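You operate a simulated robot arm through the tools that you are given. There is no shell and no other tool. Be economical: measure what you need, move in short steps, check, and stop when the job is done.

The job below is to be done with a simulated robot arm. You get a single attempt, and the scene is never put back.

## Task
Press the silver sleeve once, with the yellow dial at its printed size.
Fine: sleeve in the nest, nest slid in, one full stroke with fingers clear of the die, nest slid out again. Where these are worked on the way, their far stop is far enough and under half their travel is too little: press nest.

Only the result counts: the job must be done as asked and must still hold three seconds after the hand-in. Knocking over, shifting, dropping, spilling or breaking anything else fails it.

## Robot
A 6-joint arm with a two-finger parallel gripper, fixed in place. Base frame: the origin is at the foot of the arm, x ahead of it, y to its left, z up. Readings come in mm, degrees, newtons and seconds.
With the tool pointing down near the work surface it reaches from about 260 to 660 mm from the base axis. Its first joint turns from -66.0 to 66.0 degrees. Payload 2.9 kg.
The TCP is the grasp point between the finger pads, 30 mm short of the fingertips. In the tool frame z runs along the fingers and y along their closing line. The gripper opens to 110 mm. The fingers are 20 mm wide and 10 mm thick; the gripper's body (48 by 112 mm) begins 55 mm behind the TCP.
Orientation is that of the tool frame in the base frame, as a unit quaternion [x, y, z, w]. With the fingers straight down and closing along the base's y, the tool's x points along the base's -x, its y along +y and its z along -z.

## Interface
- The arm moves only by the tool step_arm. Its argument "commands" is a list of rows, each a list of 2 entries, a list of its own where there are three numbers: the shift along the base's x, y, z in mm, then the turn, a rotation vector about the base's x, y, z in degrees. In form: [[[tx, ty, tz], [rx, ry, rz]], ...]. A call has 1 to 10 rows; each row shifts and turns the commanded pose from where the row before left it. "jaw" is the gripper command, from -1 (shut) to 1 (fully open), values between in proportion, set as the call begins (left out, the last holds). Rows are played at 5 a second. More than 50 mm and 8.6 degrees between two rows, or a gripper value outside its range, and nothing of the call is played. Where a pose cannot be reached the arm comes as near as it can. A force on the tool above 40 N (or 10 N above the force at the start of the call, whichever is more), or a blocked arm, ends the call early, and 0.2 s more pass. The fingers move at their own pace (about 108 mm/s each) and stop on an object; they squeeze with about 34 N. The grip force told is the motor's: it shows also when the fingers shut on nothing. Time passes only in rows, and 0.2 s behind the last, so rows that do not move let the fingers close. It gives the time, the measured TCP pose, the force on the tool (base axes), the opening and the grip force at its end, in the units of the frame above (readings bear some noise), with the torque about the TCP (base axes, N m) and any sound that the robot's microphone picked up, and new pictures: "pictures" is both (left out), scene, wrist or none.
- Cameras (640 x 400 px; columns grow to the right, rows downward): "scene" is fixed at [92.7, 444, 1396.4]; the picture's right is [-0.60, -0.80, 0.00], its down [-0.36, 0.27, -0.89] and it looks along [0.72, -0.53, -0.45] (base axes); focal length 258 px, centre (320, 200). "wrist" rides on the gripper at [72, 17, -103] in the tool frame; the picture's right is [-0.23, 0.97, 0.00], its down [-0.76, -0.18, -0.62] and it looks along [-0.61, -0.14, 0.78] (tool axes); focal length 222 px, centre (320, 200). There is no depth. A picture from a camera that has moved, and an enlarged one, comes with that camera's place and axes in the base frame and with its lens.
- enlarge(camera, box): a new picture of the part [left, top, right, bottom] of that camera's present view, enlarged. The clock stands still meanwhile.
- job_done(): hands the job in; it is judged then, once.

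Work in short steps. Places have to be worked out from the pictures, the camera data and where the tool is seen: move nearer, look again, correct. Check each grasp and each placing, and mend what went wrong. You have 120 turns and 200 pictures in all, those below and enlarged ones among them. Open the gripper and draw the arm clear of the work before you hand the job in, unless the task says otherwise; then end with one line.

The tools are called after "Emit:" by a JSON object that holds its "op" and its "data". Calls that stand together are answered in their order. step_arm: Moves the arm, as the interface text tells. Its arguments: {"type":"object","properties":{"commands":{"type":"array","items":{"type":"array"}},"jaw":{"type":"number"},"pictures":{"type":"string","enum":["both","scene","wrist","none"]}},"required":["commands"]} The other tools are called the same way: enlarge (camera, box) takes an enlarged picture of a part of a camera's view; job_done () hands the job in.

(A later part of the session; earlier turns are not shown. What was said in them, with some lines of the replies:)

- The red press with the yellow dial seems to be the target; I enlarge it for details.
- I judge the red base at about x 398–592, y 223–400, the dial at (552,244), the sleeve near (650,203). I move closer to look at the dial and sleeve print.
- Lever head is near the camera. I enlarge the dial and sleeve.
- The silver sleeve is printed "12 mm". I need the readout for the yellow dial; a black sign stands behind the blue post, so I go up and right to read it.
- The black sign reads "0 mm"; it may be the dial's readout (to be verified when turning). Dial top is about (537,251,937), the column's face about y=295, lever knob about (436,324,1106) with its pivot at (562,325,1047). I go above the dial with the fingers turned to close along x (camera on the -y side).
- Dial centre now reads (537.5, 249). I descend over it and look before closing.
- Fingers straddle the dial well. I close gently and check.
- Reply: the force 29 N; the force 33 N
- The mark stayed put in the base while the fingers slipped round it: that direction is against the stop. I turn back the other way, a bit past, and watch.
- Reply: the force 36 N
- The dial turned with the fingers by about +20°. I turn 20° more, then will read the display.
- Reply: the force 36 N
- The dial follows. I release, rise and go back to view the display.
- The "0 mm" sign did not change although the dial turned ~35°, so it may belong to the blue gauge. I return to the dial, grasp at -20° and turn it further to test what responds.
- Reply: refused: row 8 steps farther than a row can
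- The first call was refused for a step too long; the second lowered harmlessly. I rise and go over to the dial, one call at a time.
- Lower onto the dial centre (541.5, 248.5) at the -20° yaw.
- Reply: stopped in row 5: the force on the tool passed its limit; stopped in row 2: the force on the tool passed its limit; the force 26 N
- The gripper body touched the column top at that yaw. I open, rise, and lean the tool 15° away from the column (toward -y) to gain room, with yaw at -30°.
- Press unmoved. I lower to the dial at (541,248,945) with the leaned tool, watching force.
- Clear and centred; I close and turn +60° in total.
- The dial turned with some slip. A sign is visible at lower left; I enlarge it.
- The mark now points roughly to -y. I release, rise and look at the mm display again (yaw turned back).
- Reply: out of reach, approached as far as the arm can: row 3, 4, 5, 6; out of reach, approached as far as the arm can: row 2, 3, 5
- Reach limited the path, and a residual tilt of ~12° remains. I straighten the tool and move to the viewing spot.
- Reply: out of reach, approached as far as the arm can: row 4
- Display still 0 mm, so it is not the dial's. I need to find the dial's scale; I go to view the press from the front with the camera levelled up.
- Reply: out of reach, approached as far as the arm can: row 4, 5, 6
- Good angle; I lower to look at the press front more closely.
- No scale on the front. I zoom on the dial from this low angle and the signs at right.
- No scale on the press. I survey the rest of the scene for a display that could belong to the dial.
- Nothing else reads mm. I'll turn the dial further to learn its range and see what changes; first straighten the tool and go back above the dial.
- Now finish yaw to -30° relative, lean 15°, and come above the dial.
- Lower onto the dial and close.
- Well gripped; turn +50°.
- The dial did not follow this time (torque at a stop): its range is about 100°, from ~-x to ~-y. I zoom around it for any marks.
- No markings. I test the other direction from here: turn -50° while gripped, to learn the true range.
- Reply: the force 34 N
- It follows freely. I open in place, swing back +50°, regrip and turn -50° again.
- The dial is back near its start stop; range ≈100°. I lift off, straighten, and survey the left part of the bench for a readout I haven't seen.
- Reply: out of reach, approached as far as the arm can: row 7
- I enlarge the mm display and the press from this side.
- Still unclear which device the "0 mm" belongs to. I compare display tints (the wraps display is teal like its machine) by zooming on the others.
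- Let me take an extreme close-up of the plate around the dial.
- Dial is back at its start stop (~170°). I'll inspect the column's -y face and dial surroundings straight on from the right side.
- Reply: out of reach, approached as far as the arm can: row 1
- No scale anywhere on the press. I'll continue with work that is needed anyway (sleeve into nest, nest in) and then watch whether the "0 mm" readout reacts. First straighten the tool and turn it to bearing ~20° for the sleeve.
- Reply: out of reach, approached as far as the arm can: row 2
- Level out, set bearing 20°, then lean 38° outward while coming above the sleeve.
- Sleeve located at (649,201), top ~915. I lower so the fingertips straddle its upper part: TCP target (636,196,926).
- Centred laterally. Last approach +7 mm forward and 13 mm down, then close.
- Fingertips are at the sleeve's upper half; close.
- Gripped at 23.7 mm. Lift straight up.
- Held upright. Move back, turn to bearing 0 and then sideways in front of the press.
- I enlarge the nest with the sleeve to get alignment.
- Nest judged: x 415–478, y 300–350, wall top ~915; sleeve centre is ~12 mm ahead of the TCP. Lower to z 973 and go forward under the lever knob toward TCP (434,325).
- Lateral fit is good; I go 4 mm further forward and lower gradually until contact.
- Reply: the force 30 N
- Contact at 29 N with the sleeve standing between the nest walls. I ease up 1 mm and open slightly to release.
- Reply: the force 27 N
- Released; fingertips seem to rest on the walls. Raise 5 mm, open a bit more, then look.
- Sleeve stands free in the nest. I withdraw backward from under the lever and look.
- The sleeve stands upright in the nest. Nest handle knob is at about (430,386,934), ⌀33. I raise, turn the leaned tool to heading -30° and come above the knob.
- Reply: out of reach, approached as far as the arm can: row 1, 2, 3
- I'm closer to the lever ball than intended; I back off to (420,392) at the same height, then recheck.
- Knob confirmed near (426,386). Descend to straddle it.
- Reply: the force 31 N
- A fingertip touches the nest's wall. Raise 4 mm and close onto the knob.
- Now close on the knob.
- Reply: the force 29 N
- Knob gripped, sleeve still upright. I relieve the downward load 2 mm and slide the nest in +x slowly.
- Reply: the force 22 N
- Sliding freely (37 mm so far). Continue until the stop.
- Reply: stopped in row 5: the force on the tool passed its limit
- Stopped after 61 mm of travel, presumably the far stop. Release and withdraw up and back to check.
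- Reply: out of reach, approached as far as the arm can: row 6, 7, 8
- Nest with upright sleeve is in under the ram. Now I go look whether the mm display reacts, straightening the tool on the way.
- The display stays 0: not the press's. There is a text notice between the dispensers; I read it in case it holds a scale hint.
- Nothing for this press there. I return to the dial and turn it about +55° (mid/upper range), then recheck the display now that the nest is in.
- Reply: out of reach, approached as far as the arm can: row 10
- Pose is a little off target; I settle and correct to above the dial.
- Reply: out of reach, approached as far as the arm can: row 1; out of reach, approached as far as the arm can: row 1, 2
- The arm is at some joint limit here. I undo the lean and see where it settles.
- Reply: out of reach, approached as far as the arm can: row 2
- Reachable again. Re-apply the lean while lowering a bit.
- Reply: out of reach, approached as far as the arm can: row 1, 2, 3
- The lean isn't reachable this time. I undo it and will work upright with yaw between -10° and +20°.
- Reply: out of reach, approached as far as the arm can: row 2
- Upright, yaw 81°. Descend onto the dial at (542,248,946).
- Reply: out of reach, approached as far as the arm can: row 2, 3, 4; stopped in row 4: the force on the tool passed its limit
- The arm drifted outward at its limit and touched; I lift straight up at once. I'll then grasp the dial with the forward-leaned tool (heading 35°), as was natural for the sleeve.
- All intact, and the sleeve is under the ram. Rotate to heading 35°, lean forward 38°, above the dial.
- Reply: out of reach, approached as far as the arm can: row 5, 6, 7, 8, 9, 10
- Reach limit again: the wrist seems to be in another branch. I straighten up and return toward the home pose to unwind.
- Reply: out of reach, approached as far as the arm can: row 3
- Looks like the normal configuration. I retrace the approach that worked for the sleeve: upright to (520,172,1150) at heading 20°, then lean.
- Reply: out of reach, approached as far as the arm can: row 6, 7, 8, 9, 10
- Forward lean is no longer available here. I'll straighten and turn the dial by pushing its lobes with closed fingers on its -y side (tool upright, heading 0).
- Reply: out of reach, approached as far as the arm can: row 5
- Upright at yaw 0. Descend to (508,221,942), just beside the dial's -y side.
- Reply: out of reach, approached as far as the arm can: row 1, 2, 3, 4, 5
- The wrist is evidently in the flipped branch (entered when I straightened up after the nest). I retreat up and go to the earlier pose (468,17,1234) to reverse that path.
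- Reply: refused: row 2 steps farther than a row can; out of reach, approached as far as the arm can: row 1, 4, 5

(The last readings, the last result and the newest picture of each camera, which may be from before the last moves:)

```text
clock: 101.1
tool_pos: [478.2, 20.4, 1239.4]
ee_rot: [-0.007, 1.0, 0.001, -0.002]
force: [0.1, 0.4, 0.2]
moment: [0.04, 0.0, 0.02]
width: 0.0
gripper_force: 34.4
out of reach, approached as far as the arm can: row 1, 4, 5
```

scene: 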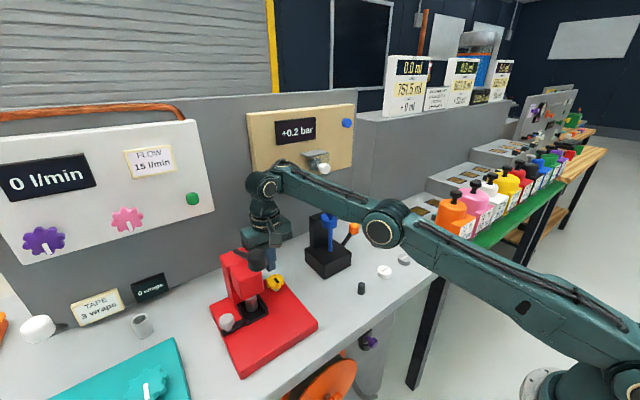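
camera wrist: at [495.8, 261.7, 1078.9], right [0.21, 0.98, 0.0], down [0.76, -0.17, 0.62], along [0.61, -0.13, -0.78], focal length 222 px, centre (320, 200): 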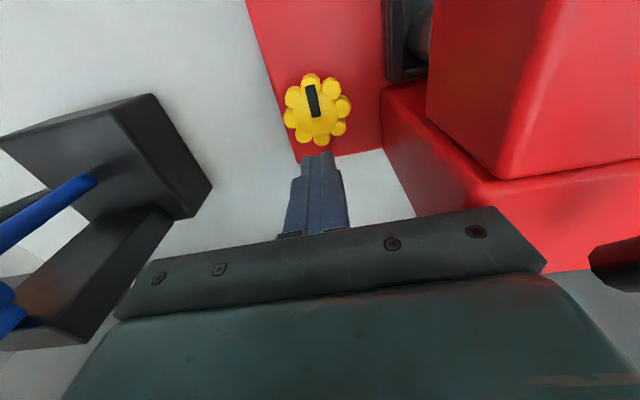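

Play the reverse of the earlier straightening path.

Emit:
{"op": "step_arm", "data": {"commands": [[[-22, 40, 0], [0, 0, 0]], [[-22, 40, 0], [0, 0, 0]], [[-22, 40, -10], [0, 0, 0]], [[-22, 40, -10], [0, -7.6, 0]], [[-15, 40, -20], [0, -7.6, 0]], [[-15, 40, -20], [0, -7.6, 0]], [[0, 40, -25], [0, -7.6, 0]], [[0, 35, -30], [0, -7.6, 0]], [[10, 30, -35], [0, 0, -7.5]], [[10, 20, -40], [0, 0, -7.5]]], "pictures": "scene"}}

```text
clock: 103.3
tool_pos: [378.7, 384.1, 1045.4]
ee_rot: [0.117, 0.938, -0.044, 0.322]
force: [-0.1, -0.2, -0.2]
moment: [-0.06, -0.03, -0.01]
width: 0.2
gripper_force: 33.6
```

scene: 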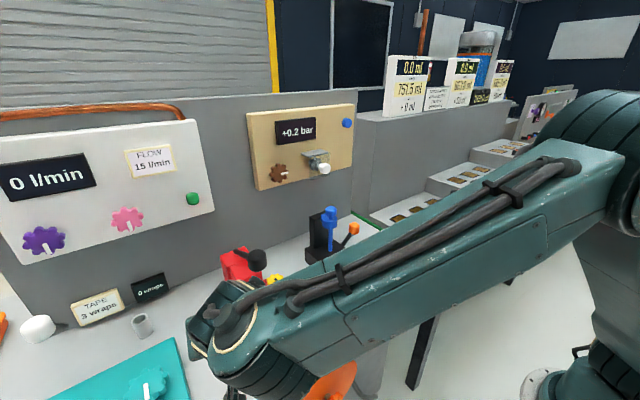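

Smooth, no limits hit. Now I retrace the original lean route: heading 0, up at (340,323), then to y=196.

Emit:
{"op": "step_arm", "data": {"commands": [[[-20, -30, 0], [0, 0, 7.5]], [[-19, -31, 0], [0, 0, 7.5]], [[0, 0, 45], [0, 0, 0]], [[0, 0, 40], [0, 0, 0]], [[0, -42, 0], [0, 0, 0]], [[0, -42, 0], [0, 0, 0]], [[0, -42, 0], [0, 0, 0]], [[36, 0, 0], [0, 0, 6.6]], [[40, 0, 0], [0, 0, 6.7]], [[40, 0, 0], [0, 0, 6.7]]], "pictures": "none"}}

```text
clock: 105.5
tool_pos: [456.3, 201.6, 1130.5]
ee_rot: [-0.172, 0.93, 0.055, 0.32]
force: [-0.1, 0.3, 0.6]
moment: [0.0, 0.01, 0.01]
width: 0.0
gripper_force: 34.1
```

Unflipped: the lean works again. Now go above the dial with heading 35°, fingers open.

Emit:
{"op": "step_arm", "data": {"commands": [[[20, 5, -10], [0, 0, 7.5]], [[20, 10, -20], [0, 0, 7.5]], [[20, 15, -30], [0, 0, 0]], [[14, 9, -40], [0, 0, 0]], [[0, 0, -10], [0, 0, 0]]], "jaw": 0.2, "pictures": "wrist"}}

```text
clock: 106.7
tool_pos: [530.6, 239.3, 1020.0]
ee_rot: [-0.291, 0.9, 0.096, 0.311]
force: [-0.3, 0.0, 0.7]
moment: [-0.03, 0.03, -0.01]
width: 66.2
gripper_force: 0.1
camera wrist: at [421.6, 182.0, 1057.6], right [-0.42, 0.9, 0.13], down [0.28, -0.01, 0.96], along [0.86, 0.44, -0.24], focal length 222 px, centre (320, 200)
```

wrist: 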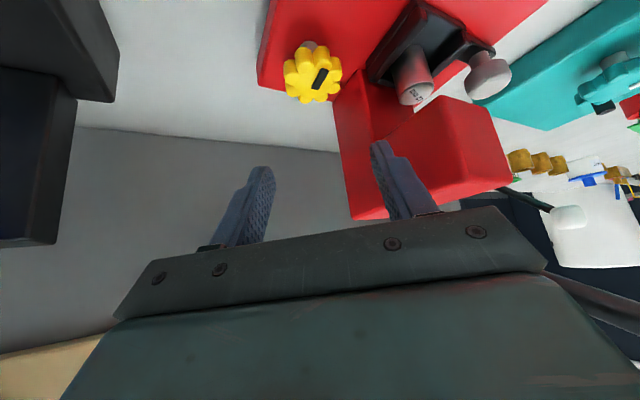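

Dial lies between the fingers' paths. Narrow slightly and descend to z 946.

Emit:
{"op": "step_arm", "data": {"commands": [[[0, 0, -35], [0, 0, 0]], [[0, 0, -25], [0, 0, 0]], [[0, 0, -14], [0, 0, 0]], [[0, 0, 0], [0, 0, 0]]], "jaw": 0.02, "pictures": "wrist"}}

```text
clock: 107.7
tool_pos: [530.0, 237.1, 947.6]
ee_rot: [-0.291, 0.9, 0.096, 0.31]
force: [0.1, -0.1, 0.6]
moment: [-0.04, 0.0, -0.02]
width: 56.2
gripper_force: 0.0
camera wrist: at [421.3, 180.5, 985.1], right [-0.42, 0.9, 0.13], down [0.28, -0.01, 0.96], along [0.86, 0.44, -0.24], focal length 222 px, centre (320, 200)
```

wrist: 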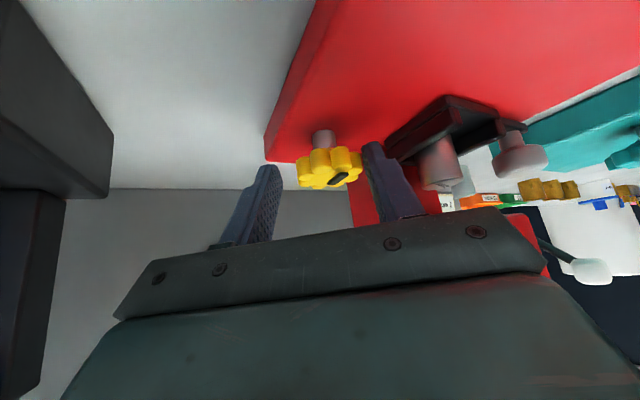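

Close on the dial and turn it +35° (orbiting the TCP accordingly).

Emit:
{"op": "step_arm", "data": {"commands": [[[0, 0, 0], [0, 0, 0]], [[0, 0, 0], [0, 0, 0]], [[0, 0, 0], [0, 0, 0]], [[1.0, -1.3, 0], [0, 0, 7]], [[1.2, -1.2, 0], [0, 0, 7]], [[1.4, -1.0, 0], [0, 0, 7]], [[1.5, -0.9, 0], [0, 0, 7]], [[1.6, -0.7, 0], [0, 0, 7]], [[0, 0, 0], [0, 0, 0]]], "jaw": -0.6, "pictures": "both"}}

Emit:
{"op": "enlarge", "data": {"camera": "scene", "box": [250, 260, 300, 300]}}

```text
clock: 109.7
tool_pos: [533.9, 235.4, 947.3]
ee_rot: [-0.55, 0.769, 0.187, 0.266]
force: [-17.7, 18.5, -0.8]
moment: [-0.22, 0.98, 0.32]
width: 39.5
gripper_force: 45.0
camera wrist: at [479.1, 126.5, 984.8], right [-0.86, 0.48, 0.13], down [0.23, 0.15, 0.96], along [0.45, 0.86, -0.24], focal length 222 px, centre (320, 200)
```

scene: 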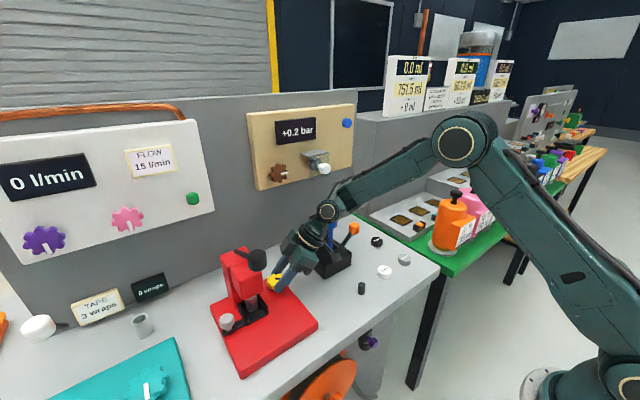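
wrist: 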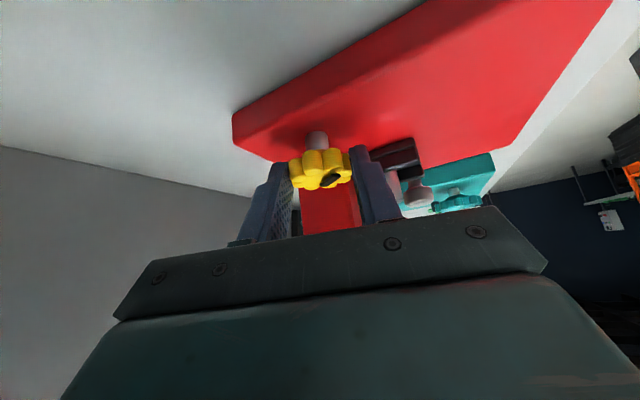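

```text
10.00 times, centred on (275, 280) of scene
camera zoom: at [92.3, 444.4, 1396.3], right [-0.6, -0.8, 0.0], down [-0.36, 0.27, -0.89], along [0.72, -0.53, -0.45], focal length 2579 px, centre (770, -600)
```

zoom: 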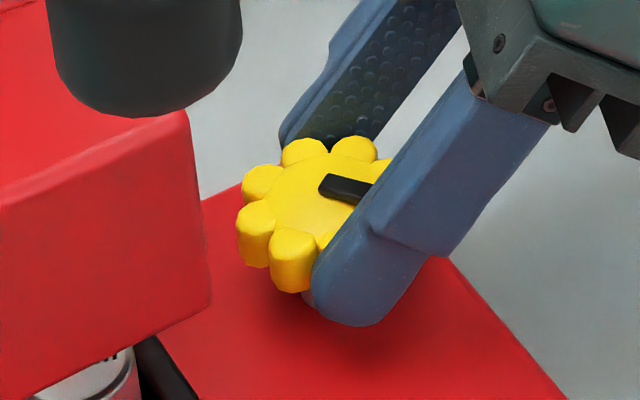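

Dial turned ~36°. I release, swing back 25°, regrip and turn another +20°.

Emit:
{"op": "step_arm", "data": {"commands": [[[0, 0, 0], [0, 0, 0]], [[-1.5, 0.8, 0], [0, 0, -7]], [[-1.4, 1.0, 0], [0, 0, -7]], [[-1.3, 1.1, 0], [0, 0, -7]], [[0, 0, 0], [0, 0, 0]]], "jaw": 0.02, "pictures": "none"}}

Emit:
{"op": "step_arm", "data": {"commands": [[[0, 0, 0], [0, 0, 0]], [[0, 0, 0], [0, 0, 0]], [[0, 0, 0], [0, 0, 0]], [[1.3, -1.1, 0], [0, 0, 6.7]], [[1.4, -1.0, 0], [0, 0, 6.7]], [[1.5, -0.8, 0], [0, 0, 6.6]], [[0, 0, 0], [0, 0, 0]]], "jaw": -0.6, "pictures": "none"}}

Emit:
{"op": "step_arm", "data": {"commands": [[[0, 0, 0], [0, 0, 0]], [[0, 0, 0], [0, 0, 0]], [[0, 0, 30], [0, 0, 0]], [[0, 0, 45], [0, 0, 0]], [[-20, -10, 45], [0, 0, -7]], [[-20, -10, 40], [0, 0, -7]], [[-20, -10, 20], [0, 0, -7]], [[-20, -10, 0], [0, 0, -7]]], "jaw": 0.02, "pictures": "both"}}

Emit:
{"op": "enlarge", "data": {"camera": "scene", "box": [250, 260, 300, 300]}}

```text
clock: 110.9
tool_pos: [532.4, 234.4, 947.6]
ee_rot: [-0.398, 0.858, 0.134, 0.297]
force: [-0.1, 0.4, 0.3]
moment: [-0.02, 0.03, -0.01]
width: 56.0
gripper_force: 0.0
```

```text
clock: 112.5
tool_pos: [533.5, 235.9, 946.1]
ee_rot: [-0.544, 0.773, 0.186, 0.268]
force: [-21.0, 16.9, -1.5]
moment: [-0.22, 0.48, 0.46]
width: 38.8
gripper_force: 45.4
```

```text
refused: row 5 steps farther than a row can; nothing moved
```

```text
10.00 times, centred on (275, 280) of scene
camera zoom: at [92.2, 444.4, 1396.3], right [-0.6, -0.8, 0.0], down [-0.36, 0.27, -0.89], along [0.72, -0.53, -0.45], focal length 2579 px, centre (770, -600)
```

zoom: 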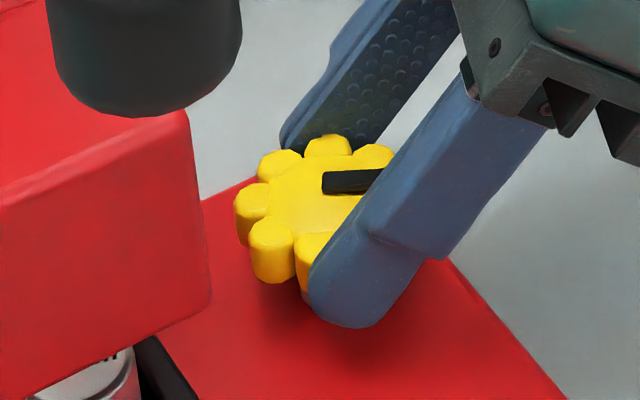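

Bar now about +56°. Release, rise, and swing to view the display.

Emit:
{"op": "step_arm", "data": {"commands": [[[0, 0, 0], [0, 0, 0]], [[0, 0, 0], [0, 0, 0]], [[0, 0, 30], [0, 0, 0]], [[0, 0, 45], [0, 0, -7]], [[0, -20, 40], [0, 0, -7]], [[0, -25, 40], [0, 0, -7]], [[0, -30, 30], [0, 0, -7]], [[0, -30, 20], [0, 0, -7]], [[0, -30, 0], [0, 0, -7]], [[0, 0, 0], [0, 0, -7]]], "jaw": 0.02, "pictures": "both"}}

Emit:
{"op": "enlarge", "data": {"camera": "scene", "box": [250, 260, 300, 300]}}

```text
clock: 114.7
tool_pos: [537.0, 96.8, 1153.3]
ee_rot: [-0.169, 0.93, 0.054, 0.321]
force: [-0.2, -0.2, 0.5]
moment: [-0.04, -0.01, 0.01]
width: 56.3
gripper_force: 0.0
camera wrist: at [417.4, 70.8, 1191.3], right [-0.17, 0.98, 0.13], down [0.26, -0.08, 0.96], along [0.95, 0.2, -0.24], focal length 222 px, centre (320, 200)
```

scene: 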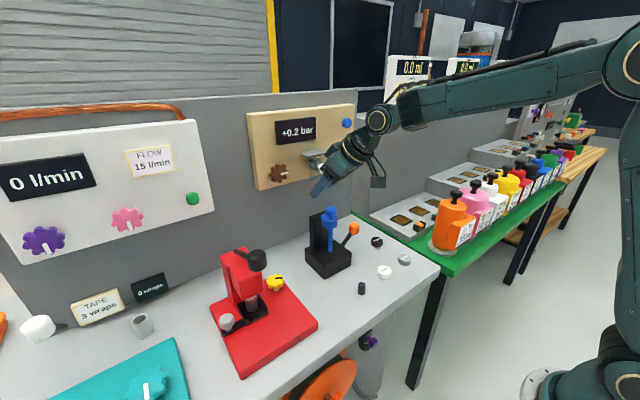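
wrist: 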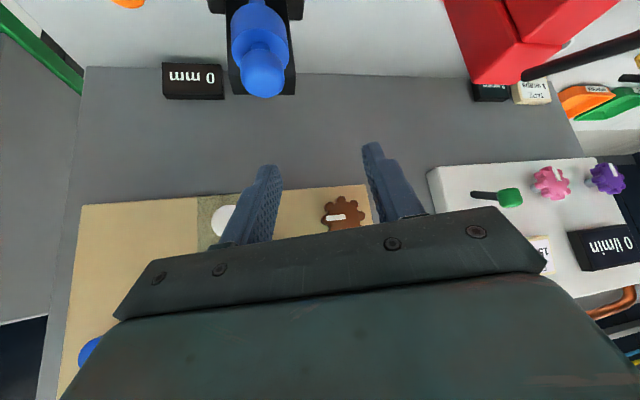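

```text
10.00 times, centred on (275, 280) of scene
camera zoom: at [92.7, 444.0, 1396.4], right [-0.6, -0.8, 0.0], down [-0.36, 0.27, -0.89], along [0.72, -0.53, -0.45], focal length 2579 px, centre (770, -600)
```

zoom: 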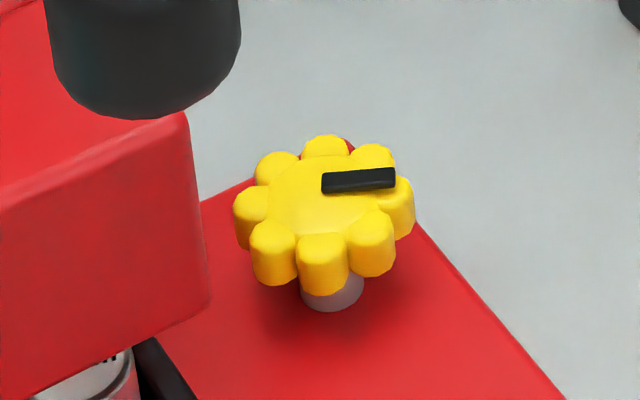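

Display unaffected, so no readout exists for the dial. Solving the scene projection properly, the dial's sweep is from 180° to about 267° and it now stands at ~240° (+60°). With no scale to read, I set it near mid-sweep as my best estimate (about -14°), so I go back to the dial.

Emit:
{"op": "step_arm", "data": {"commands": [[[0, 30, 0], [0, 0, 7.2]], [[0, 30, -20], [0, 0, 7.2]], [[0, 30, -30], [0, 0, 7.2]], [[-2, 25, -40], [0, 0, 7.2]], [[-2, 20, -40], [0, 0, 7.2]], [[-2, 5, -40], [0, 0, 0]], [[0, 0, -36], [0, 0, 0]], [[0, 0, 0], [0, 0, 0]]], "jaw": 0.02, "pictures": "wrist"}}

```text
clock: 116.5
tool_pos: [529.9, 234.8, 948.2]
ee_rot: [-0.45, 0.832, 0.151, 0.288]
force: [-0.1, 0.0, 0.0]
moment: [0.03, -0.02, 0.0]
width: 56.3
gripper_force: 0.0
camera wrist: at [449.4, 144.0, 985.9], right [-0.72, 0.68, 0.13], down [0.26, 0.09, 0.96], along [0.65, 0.72, -0.24], focal length 222 px, centre (320, 200)
```

wrist: 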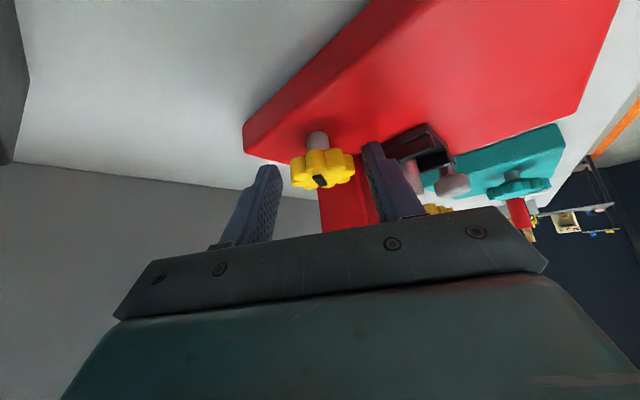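

Straddling the dial; close, turn -14°, release and check the angle.

Emit:
{"op": "step_arm", "data": {"commands": [[[0, 0, 0], [0, 0, 0]], [[0, 0, 0], [0, 0, 0]], [[0, 0, 0], [0, 0, 0]], [[-1.4, 1.0, 0], [0, 0, -7]], [[-1.3, 1.2, 0], [0, 0, -7]], [[0, 0, 0], [0, 0, 0]]], "jaw": -0.6, "pictures": "none"}}

Emit:
{"op": "step_arm", "data": {"commands": [[[0, 0, 0], [0, 0, 0]], [[0, 0, 0], [0, 0, 0]], [[0, 0, 30], [0, 0, 0]], [[0, 0, 45], [0, 0, 0]], [[0, -10, 45], [0, 0, -7]], [[-20, -20, 30], [0, 0, -7]], [[-30, -20, 20], [0, 0, -7]]], "jaw": 0.02, "pictures": "none"}}

Emit:
{"op": "enlarge", "data": {"camera": "scene", "box": [255, 265, 295, 297]}}

```text
clock: 117.9
tool_pos: [527.0, 237.6, 948.0]
ee_rot: [-0.344, 0.881, 0.115, 0.304]
force: [-20.1, -8.8, 18.3]
moment: [0.18, 1.04, 0.11]
width: 39.2
gripper_force: 45.5
```

```text
clock: 119.5
tool_pos: [475.8, 187.0, 1115.4]
ee_rot: [-0.179, 0.929, 0.058, 0.318]
force: [-0.7, 0.0, -0.2]
moment: [-0.02, 0.01, 0.01]
width: 56.0
gripper_force: 0.0
```

```text
12.50 times, centred on (275, 281) of scene
camera zoom: at [92.7, 444.0, 1396.4], right [-0.6, -0.8, 0.0], down [-0.36, 0.27, -0.89], along [0.72, -0.53, -0.45], focal length 3224 px, centre (882, -812)
```

zoom: 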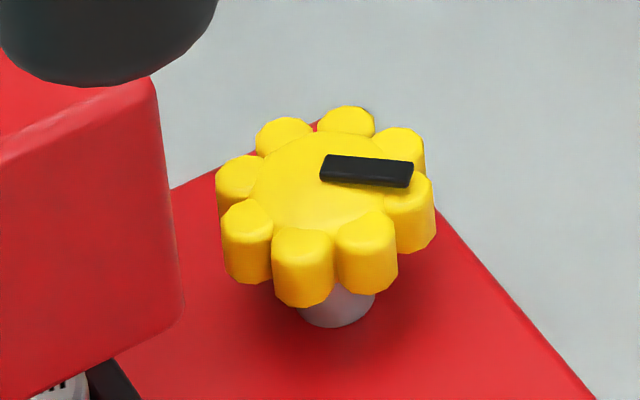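

Dial stands at ~227° (+47°, about mid-sweep). Now the stroke: straighten the tool, close the fingers and come above the lever ball (436,324).

Emit:
{"op": "step_arm", "data": {"commands": [[[-10, 0, 25], [-2.6, 7.14, 0]], [[-10, 0, 25], [-2.6, 7.14, 0]], [[-10, 0, 15], [-2.6, 7.14, 0]], [[-6, 0, 10], [-2.6, 7.14, 0]], [[0, 20, 0], [-2.6, 7.14, 0]], [[0, 35, 0], [0, 0, 0]], [[0, 40, 0], [0, 0, 0]], [[-2, 40, 0], [0, 0, 0]], [[0, 0, 0], [0, 0, 0]]], "jaw": -1, "pictures": "both"}}

```text
clock: 121.5
tool_pos: [442.4, 313.8, 1186.6]
ee_rot: [-0.188, 0.982, 0.006, -0.001]
force: [0.7, 0.5, -0.2]
moment: [-0.02, 0.04, -0.01]
width: 0.0
gripper_force: 33.9
out of reach, approached as far as the arm can: row 7
camera wrist: at [368.7, 302.5, 1291.4], right [-0.15, 0.99, 0.01], down [0.78, 0.11, 0.62], along [0.61, 0.1, -0.78], focal length 222 px, centre (320, 200)
```

scene: 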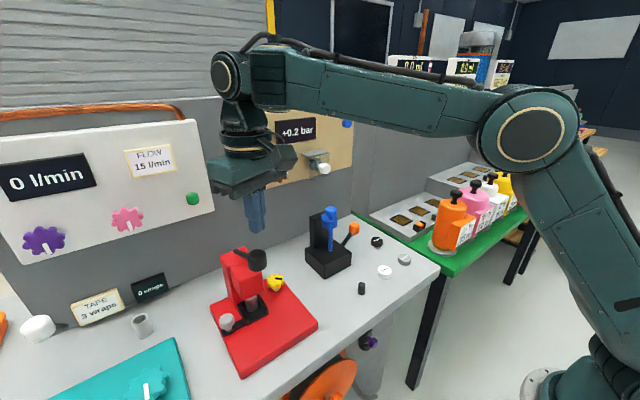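
wrist: 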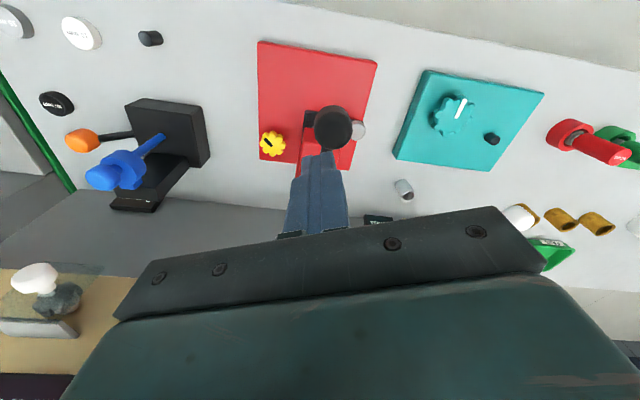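

Ball top is around (429,323,1127). I align over it and push down gently.

Emit:
{"op": "step_arm", "data": {"commands": [[[-6, 5, 0], [0, 0, 0]], [[-5, 5, -10], [0, 0, 0]], [[0, 0, -12], [0, 0, 0]], [[0, 0, -12], [0, 0, 0]], [[0, 0, -12], [0, 0, 0]], [[0, 0, -12], [0, 0, 0]], [[-1, 0, -12], [0, 0, 0]], [[-1, 0, -12], [0, 0, 0]]], "pictures": "both"}}

Emit:
{"op": "enlarge", "data": {"camera": "scene", "box": [190, 220, 330, 340]}}

```text
clock: 123.3
tool_pos: [439.1, 330.8, 1117.0]
ee_rot: [-0.187, 0.982, 0.005, -0.003]
force: [0.5, -0.5, 1.4]
moment: [-0.02, 0.01, 0.02]
width: 0.0
gripper_force: 33.8
out of reach, approached as far as the arm can: row 7, 8
camera wrist: at [366.2, 319.1, 1222.3], right [-0.15, 0.99, 0.01], down [0.78, 0.11, 0.62], along [0.61, 0.1, -0.79], focal length 222 px, centre (320, 200)
```

scene: 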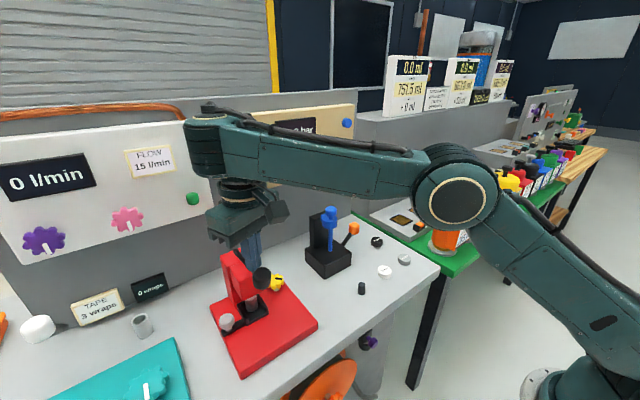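
wrist: 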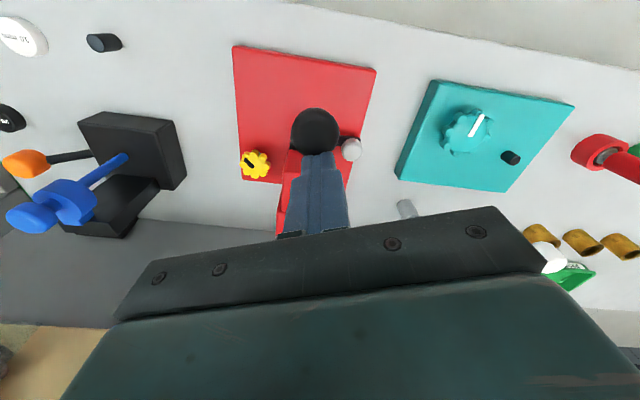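

```text
3.33 times, centred on (260, 280) of scene
camera zoom: at [92.7, 444.0, 1396.4], right [-0.6, -0.8, 0.0], down [-0.36, 0.27, -0.89], along [0.72, -0.53, -0.45], focal length 860 px, centre (520, -67)
```

zoom: 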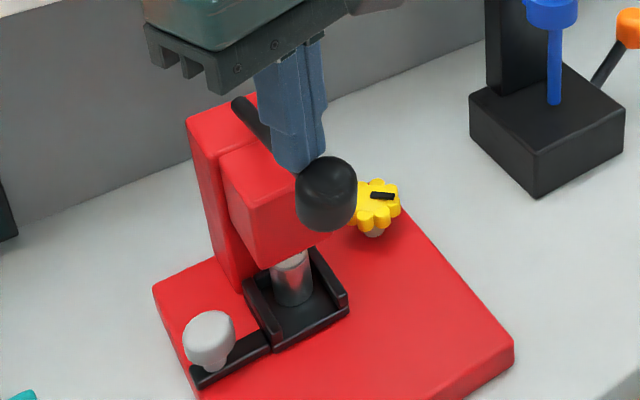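

The lever moves down easily, but the upright tool is at its reach limit again. I tilt the hand backward (tips toward the base), which this posture permits, and keep pressing the ball down.

Emit:
{"op": "step_arm", "data": {"commands": [[[0, 0, -4], [-2.6, 6.3, 0]], [[0, 0, -4], [-2.6, 6.3, 0]], [[0, 0, -4], [-2.6, 6.3, 0]], [[0, 0, -4], [-2.6, 6.3, 0]], [[0, 0, -10], [0, 0, 0]], [[0, 0, -10], [0, 0, 0]], [[0, 0, -10], [0, 0, 0]]], "pictures": "both"}}

Emit:
{"op": "enlarge", "data": {"camera": "scene", "box": [190, 220, 330, 340]}}

```text
clock: 124.9
tool_pos: [428.1, 320.3, 1064.1]
ee_rot: [-0.18, 0.955, -0.041, -0.232]
force: [1.4, -1.4, 3.9]
moment: [0.01, -0.05, 0.03]
width: 0.0
gripper_force: 34.1
out of reach, approached as far as the arm can: row 4
camera wrist: at [405.9, 330.7, 1190.4], right [-0.17, 0.98, -0.1], down [0.96, 0.18, 0.2], along [0.22, -0.06, -0.97], focal length 222 px, centre (320, 200)
```

scene: 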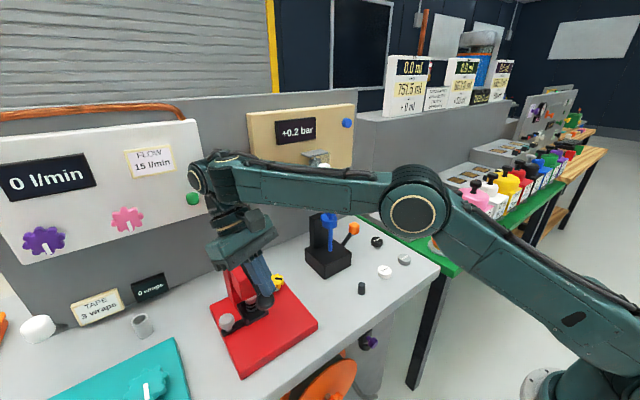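
wrist: 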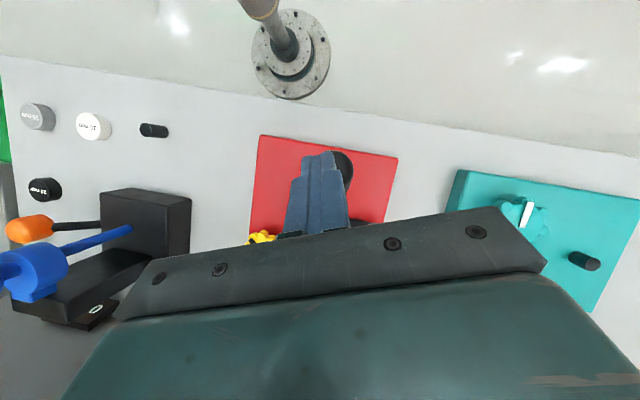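

```text
3.33 times, centred on (260, 280) of scene
camera zoom: at [92.7, 443.9, 1396.4], right [-0.6, -0.8, 0.0], down [-0.36, 0.27, -0.89], along [0.72, -0.53, -0.45], focal length 860 px, centre (520, -67)
```

zoom: 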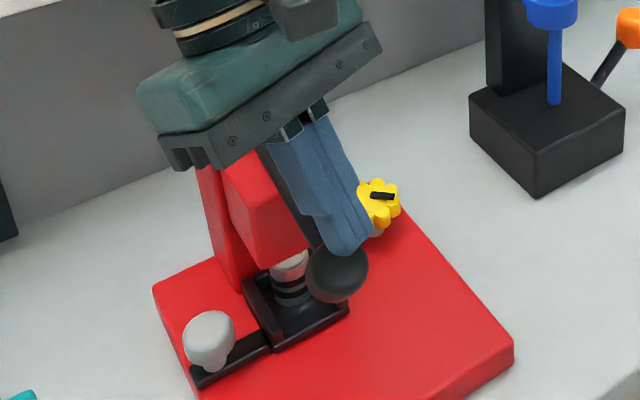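

The ball is going down and the sleeve already shows pressed rings. I keep pushing to the end of the stroke.

Emit:
{"op": "step_arm", "data": {"commands": [[[0, 0, -10], [0, 0, 0]], [[1, 0, -10], [0, 0, 0]], [[2, 0, -10], [0, 0, 0]], [[3, 0, -10], [0, 0, 0]], [[3, 0, -10], [0, 0, 0]], [[4, 0, -10], [0, 0, 0]]], "pictures": "none"}}

Emit:
{"op": "enlarge", "data": {"camera": "scene", "box": [190, 220, 330, 340]}}

```text
clock: 125.4
tool_pos: [427.7, 321.4, 1062.6]
ee_rot: [-0.181, 0.956, -0.038, -0.229]
force: [-1.9, -3.2, 7.8]
moment: [-0.08, 0.11, -0.03]
width: 0.0
gripper_force: 34.2
stopped in row 2: the force on the tool passed its limit (the readings are from after the stop); the commanded pose is now the measured one
```

```text
3.33 times, centred on (260, 280) of scene
camera zoom: at [92.5, 443.8, 1396.5], right [-0.6, -0.8, 0.0], down [-0.36, 0.27, -0.89], along [0.72, -0.53, -0.45], focal length 860 px, centre (520, -67)
```

zoom: 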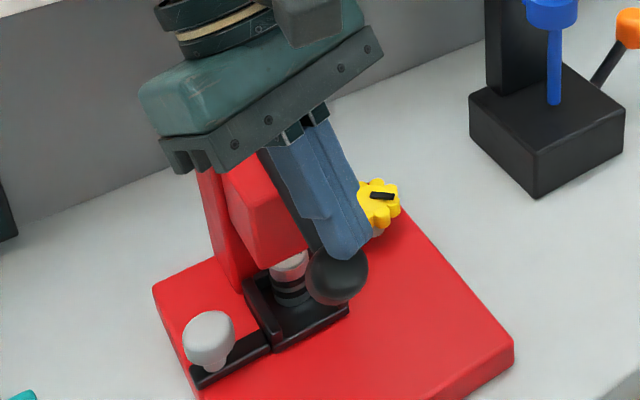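

At the lower stop: full stroke done and the sleeve is ringed. I rise and see whether the lever returns.

Emit:
{"op": "step_arm", "data": {"commands": [[[0, 0, 15], [0, 0, 0]], [[0, 0, 25], [0, 0, 0]], [[0, 0, 30], [0, 0, 0]], [[0, 0, 30], [0, 0, 0]], [[-5, -5, 30], [0, 0, 0]], [[-5, -10, 20], [0, 0, 0]]], "pictures": "scene"}}

Emit:
{"op": "enlarge", "data": {"camera": "scene", "box": [190, 220, 330, 340]}}

```text
clock: 126.8
tool_pos: [383.0, 280.3, 1171.3]
ee_rot: [-0.18, 0.956, -0.038, -0.227]
force: [-6.0, 16.1, -10.2]
moment: [-2.41, -1.11, -0.28]
width: 0.0
gripper_force: 34.2
out of reach, approached as far as the arm can: row 3, 4, 5, 6
```

scene: 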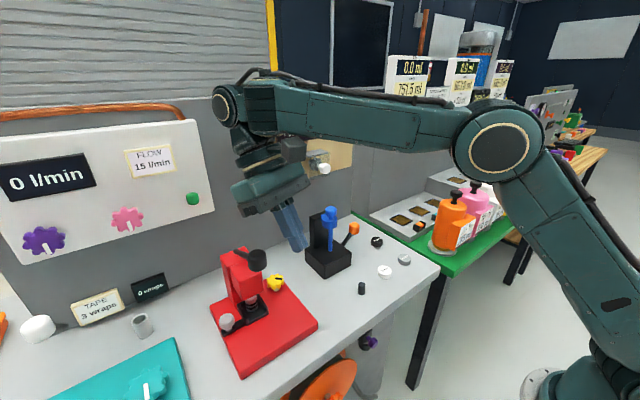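

```text
3.33 times, centred on (260, 280) of scene
camera zoom: at [92.7, 444.0, 1396.4], right [-0.6, -0.8, 0.0], down [-0.36, 0.27, -0.89], along [0.72, -0.53, -0.45], focal length 860 px, centre (520, -67)
```

zoom: 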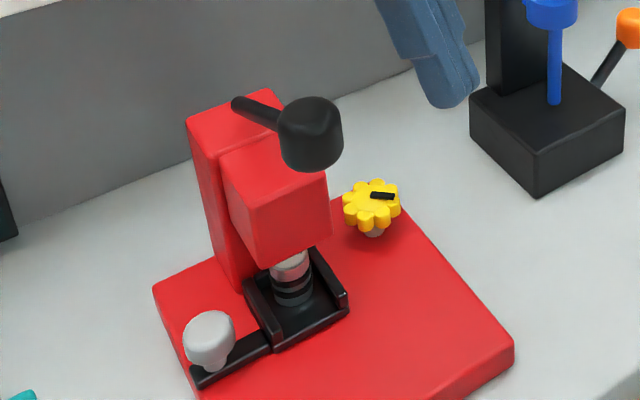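

The lever sprang back and the sleeve is pressed. Next the nest must come out: I go back to upright, then repeat the leaned route to the nest knob.

Emit:
{"op": "step_arm", "data": {"commands": [[[0, -20, 15], [2.3, -6.25, 0]], [[5, -20, 15], [2.3, -6.25, 0]], [[5, -20, 15], [2.3, -6.25, 0]], [[5, -20, 13], [2.3, -6.25, 0]], [[5, -20, 0], [0, 0, -7]], [[5, -20, 0], [0, 0, -7]], [[4, -20, 0], [0, 0, -7]], [[0, 0, 0], [0, 0, 0]]], "jaw": -0.1, "pictures": "none"}}

```text
clock: 128.6
tool_pos: [411.7, 140.9, 1229.0]
ee_rot: [-0.003, 1.0, 0.0, -0.002]
force: [-0.4, 0.0, -0.5]
moment: [-0.03, -0.04, -0.01]
width: 49.8
gripper_force: 0.2
```

Exactly on the reverse path; play the lean part.

Emit:
{"op": "step_arm", "data": {"commands": [[[-22, 40, -10], [0, -7.6, 0]], [[-15, 40, -20], [0, -7.6, 0]], [[-15, 40, -20], [0, -7.6, 0]], [[0, 40, -25], [0, -7.6, 0]], [[0, 35, -30], [0, -7.6, 0]], [[10, 30, -35], [0, 0, -7.5]], [[10, 20, -40], [0, 0, -7.5]], [[0, 0, 0], [0, 0, 0]]], "pictures": "none"}}

```text
clock: 130.4
tool_pos: [378.1, 381.2, 1049.9]
ee_rot: [0.12, 0.938, -0.043, 0.322]
force: [0.5, 0.5, -0.7]
moment: [-0.04, -0.02, 0.0]
width: 49.6
gripper_force: 0.1
```

Now heading -30° and forward to above the knob at its slid-in place (491,386).

Emit:
{"op": "step_arm", "data": {"commands": [[[20, 15, 0], [0, 0, -7.5]], [[25, 10, 0], [0, 0, -7.5]], [[25, -5, 0], [0, 0, 0]], [[25, -5, -10], [0, 0, 0]], [[9, -5, -20], [0, 0, 0]], [[0, 0, 0], [0, 0, 0]]], "jaw": -0.1, "pictures": "wrist"}}

```text
clock: 131.8
tool_pos: [482.7, 392.0, 1019.8]
ee_rot: [0.241, 0.915, -0.085, 0.313]
force: [-2.1, 3.7, 3.3]
moment: [-0.04, 0.02, -0.07]
width: 48.1
gripper_force: 0.1
camera wrist: at [386.6, 467.5, 1057.3], right [0.64, 0.76, 0.14], down [0.1, -0.26, 0.96], along [0.76, -0.6, -0.24], focal length 222 px, centre (320, 200)
```

wrist: 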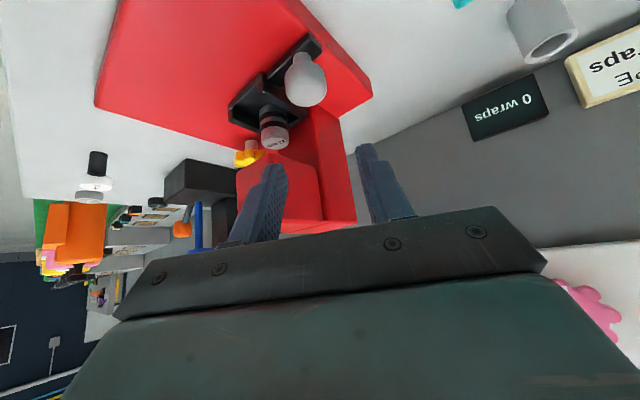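

A fingertip grazes the ram side; I shift away (+y), narrow the fingers to 40 mm and descend, then step in.

Emit:
{"op": "step_arm", "data": {"commands": [[[-6, 10, 0], [0, 0, 0]], [[0, 0, -25], [0, 0, 0]], [[0, 0, -25], [0, 0, 0]], [[6, -9, -13], [0, 0, 0]], [[0, 0, -2], [0, 0, 0]], [[0, 0, 0], [0, 0, 0]]], "jaw": -0.25, "pictures": "wrist"}}

```text
clock: 133.2
tool_pos: [483.0, 395.4, 952.6]
ee_rot: [0.241, 0.915, -0.085, 0.312]
force: [-0.4, -0.5, -0.2]
moment: [0.02, 0.05, 0.04]
width: 41.4
gripper_force: 0.1
camera wrist: at [386.0, 470.3, 991.3], right [0.64, 0.76, 0.13], down [0.11, -0.26, 0.96], along [0.76, -0.6, -0.24], focal length 222 px, centre (320, 200)
```

wrist: 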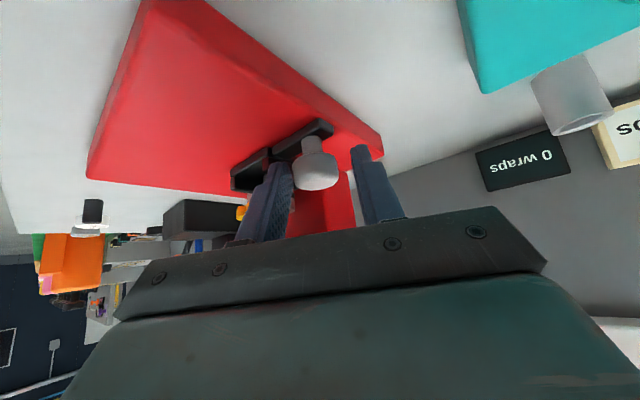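

Fingers straddle the knob; close on it.

Emit:
{"op": "step_arm", "data": {"commands": [[[2, -3, 0], [0, 0, 0]], [[0, 0, 0], [0, 0, 0]], [[0, 0, 0], [0, 0, 0]], [[0, 0, 1], [0, 0, 0]]], "jaw": -1, "pictures": "none"}}

Emit:
{"op": "step_arm", "data": {"commands": [[[-4, 0, 0], [0, 0, 0]], [[-5, 0, 0], [0, 0, 0]], [[-6, 0, 0], [0, 0, 0]], [[-6, 0, 0], [0, 0, 0]], [[-6, 0, 0], [0, 0, 0]], [[-6, 0, 0], [0, 0, 0]], [[-6, 0, 0], [0, 0, 0]], [[-6, 0, 0], [0, 0, 0]], [[-6, 0, 0], [0, 0, 0]], [[-4, 0, 0], [0, 0, 0]]], "pictures": "wrist"}}

```text
clock: 134.2
tool_pos: [483.0, 392.2, 953.6]
ee_rot: [0.24, 0.916, -0.087, 0.309]
force: [-31.7, -3.4, -3.9]
moment: [0.14, -0.41, -0.41]
width: 29.4
gripper_force: 44.7
```

```text
clock: 136.4
tool_pos: [428.8, 392.8, 954.2]
ee_rot: [0.241, 0.915, -0.087, 0.311]
force: [1.9, -0.6, -28.0]
moment: [0.91, 0.51, 0.23]
width: 29.2
gripper_force: 44.7
camera wrist: at [332.5, 467.2, 991.7], right [0.64, 0.76, 0.13], down [0.11, -0.26, 0.96], along [0.76, -0.6, -0.25], focal length 222 px, centre (320, 200)
```

wrist: 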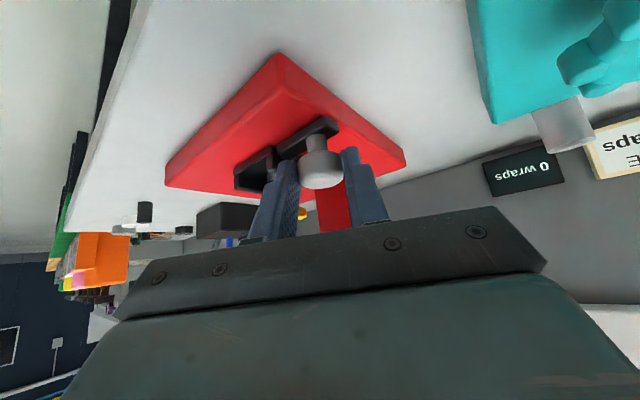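

Almost out. Pull the last millimetres until the outer stop.

Emit:
{"op": "step_arm", "data": {"commands": [[[-3, 0, -1], [0, 0, 0]], [[-3, 0, 0], [0, 0, 0]], [[-3, 0, 0], [0, 0, 0]], [[-3, 0, 0], [0, 0, 0]]], "pictures": "none"}}

```text
clock: 137.4
tool_pos: [417.2, 393.1, 953.8]
ee_rot: [0.241, 0.915, -0.085, 0.312]
force: [0.2, 1.2, -24.3]
moment: [0.67, -0.08, -0.04]
width: 29.4
gripper_force: 45.3
```

Emit:
{"op": "step_arm", "data": {"commands": [[[-3, 0, -1], [0, 0, 0]], [[-3, 0, 0], [0, 0, 0]], [[-3, 0, 0], [0, 0, 0]]], "pictures": "both"}}

Emit:
{"op": "enlarge", "data": {"camera": "wrist", "box": [210, 90, 410, 230]}}

```text
clock: 138.2
tool_pos: [410.9, 392.2, 953.8]
ee_rot: [0.242, 0.914, -0.086, 0.314]
force: [23.4, -1.3, -25.6]
moment: [0.8, 0.15, 0.26]
width: 29.3
gripper_force: 45.0
camera wrist: at [314.1, 467.2, 991.5], right [0.64, 0.76, 0.14], down [0.1, -0.26, 0.96], along [0.76, -0.6, -0.24], focal length 222 px, centre (320, 200)
```

scene: 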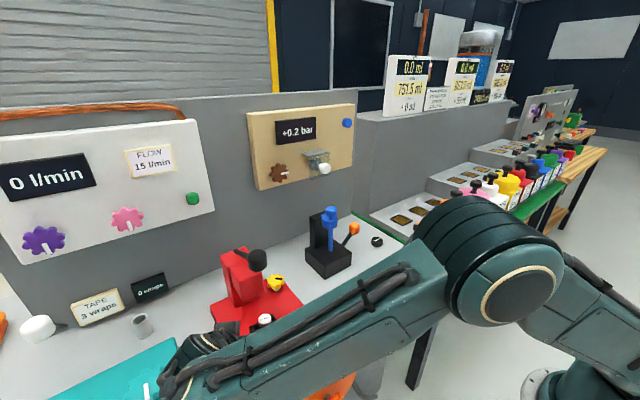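
wrist: 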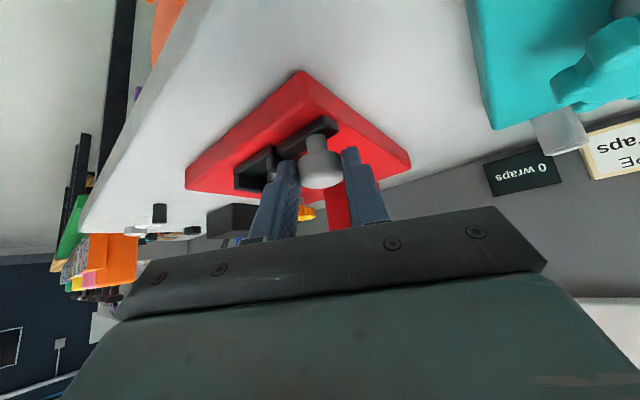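

```text
2.86 times, centred on (310, 160) of wrist
camera zoom: at [314.1, 467.2, 991.5], right [0.64, 0.76, 0.14], down [0.1, -0.26, 0.96], along [0.76, -0.6, -0.24], focal length 635 px, centre (349, 314)
```

zoom: 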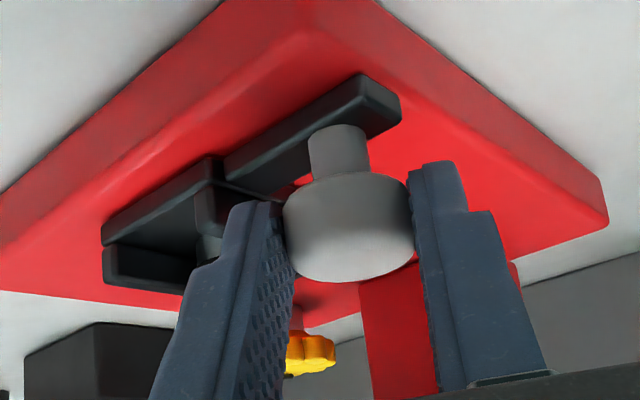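

The outer stop is reached. Release the knob and withdraw.

Emit:
{"op": "step_arm", "data": {"commands": [[[1, 0, 0], [0, 0, 0]], [[0, 0, 1], [0, 0, 0]], [[-2, 2, 15], [0, 0, 0]], [[-5, 3, 30], [0, 0, 0]], [[-15, 5, 30], [0, 0, 0]], [[-25, -5, 30], [0, 0, 7.5]], [[-10, -30, 30], [0, 0, 7.5]], [[0, -35, 30], [0, 0, 0]], [[0, -40, 20], [0, 0, 0]]], "jaw": -0.25, "pictures": "both"}}

Emit:
{"op": "enlarge", "data": {"camera": "scene", "box": [190, 230, 340, 390]}}

```text
clock: 140.2
tool_pos: [372.7, 279.6, 1138.3]
ee_rot: [0.118, 0.939, -0.043, 0.321]
force: [-0.5, -0.7, -0.6]
moment: [0.03, 0.01, 0.01]
width: 40.9
gripper_force: 0.0
out of reach, approached as far as the arm can: row 5, 6
camera wrist: at [260.4, 326.5, 1176.0], right [0.42, 0.9, 0.13], down [0.17, -0.22, 0.96], along [0.89, -0.38, -0.24], focal length 222 px, centre (320, 200)
```

scene: 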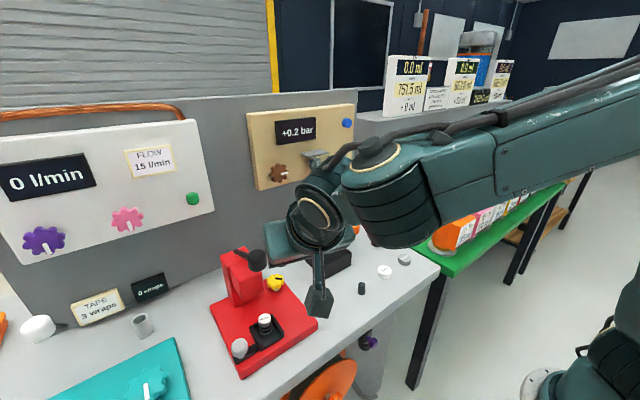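
wrist: 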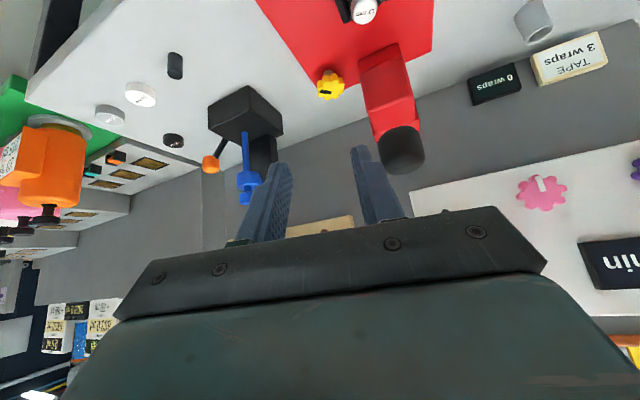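

```text
2.50 times, centred on (265, 310) of scene
camera zoom: at [92.6, 444.0, 1396.4], right [-0.6, -0.8, 0.0], down [-0.36, 0.27, -0.89], along [0.72, -0.53, -0.45], focal length 645 px, centre (458, -75)
```

zoom: 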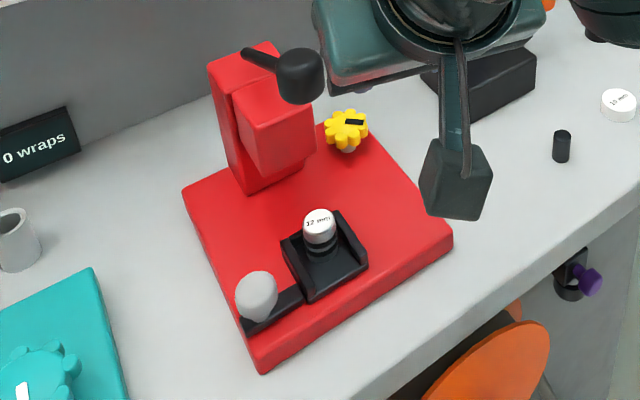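

The pressed sleeve stands in the slid-out nest and the dial is unchanged. I draw the arm further clear.

Emit:
{"op": "step_arm", "data": {"commands": [[[-5, -40, 20], [0, 0, 0]], [[0, -40, 20], [0, 0, 0]], [[0, -30, 10], [0, 0, 0]], [[0, 0, 0], [0, 0, 0]]], "jaw": 0.5, "pictures": "none"}}

```text
clock: 141.2
tool_pos: [371.3, 166.9, 1185.4]
ee_rot: [0.121, 0.938, -0.044, 0.321]
force: [-0.4, 0.0, 0.2]
moment: [0.02, 0.01, 0.0]
width: 82.2
gripper_force: 0.2
```

The arm is clear of the work, so I hand the job in.

Emit:
{"op": "job_done", "data": {}}

```text
The job is handed in.
```

The silver sleeve (printed 12 mm) got one full press stroke and stands in the nest, slid back out. The yellow dial is only a guess: I found no scale or readout for it, and the "0 mm" display never changed when I turned it. I left it about halfway through its travel, so it may not be at 12 mm; during the work the gripper also touched the press column and the ram a few times, with nothing visibly moved.
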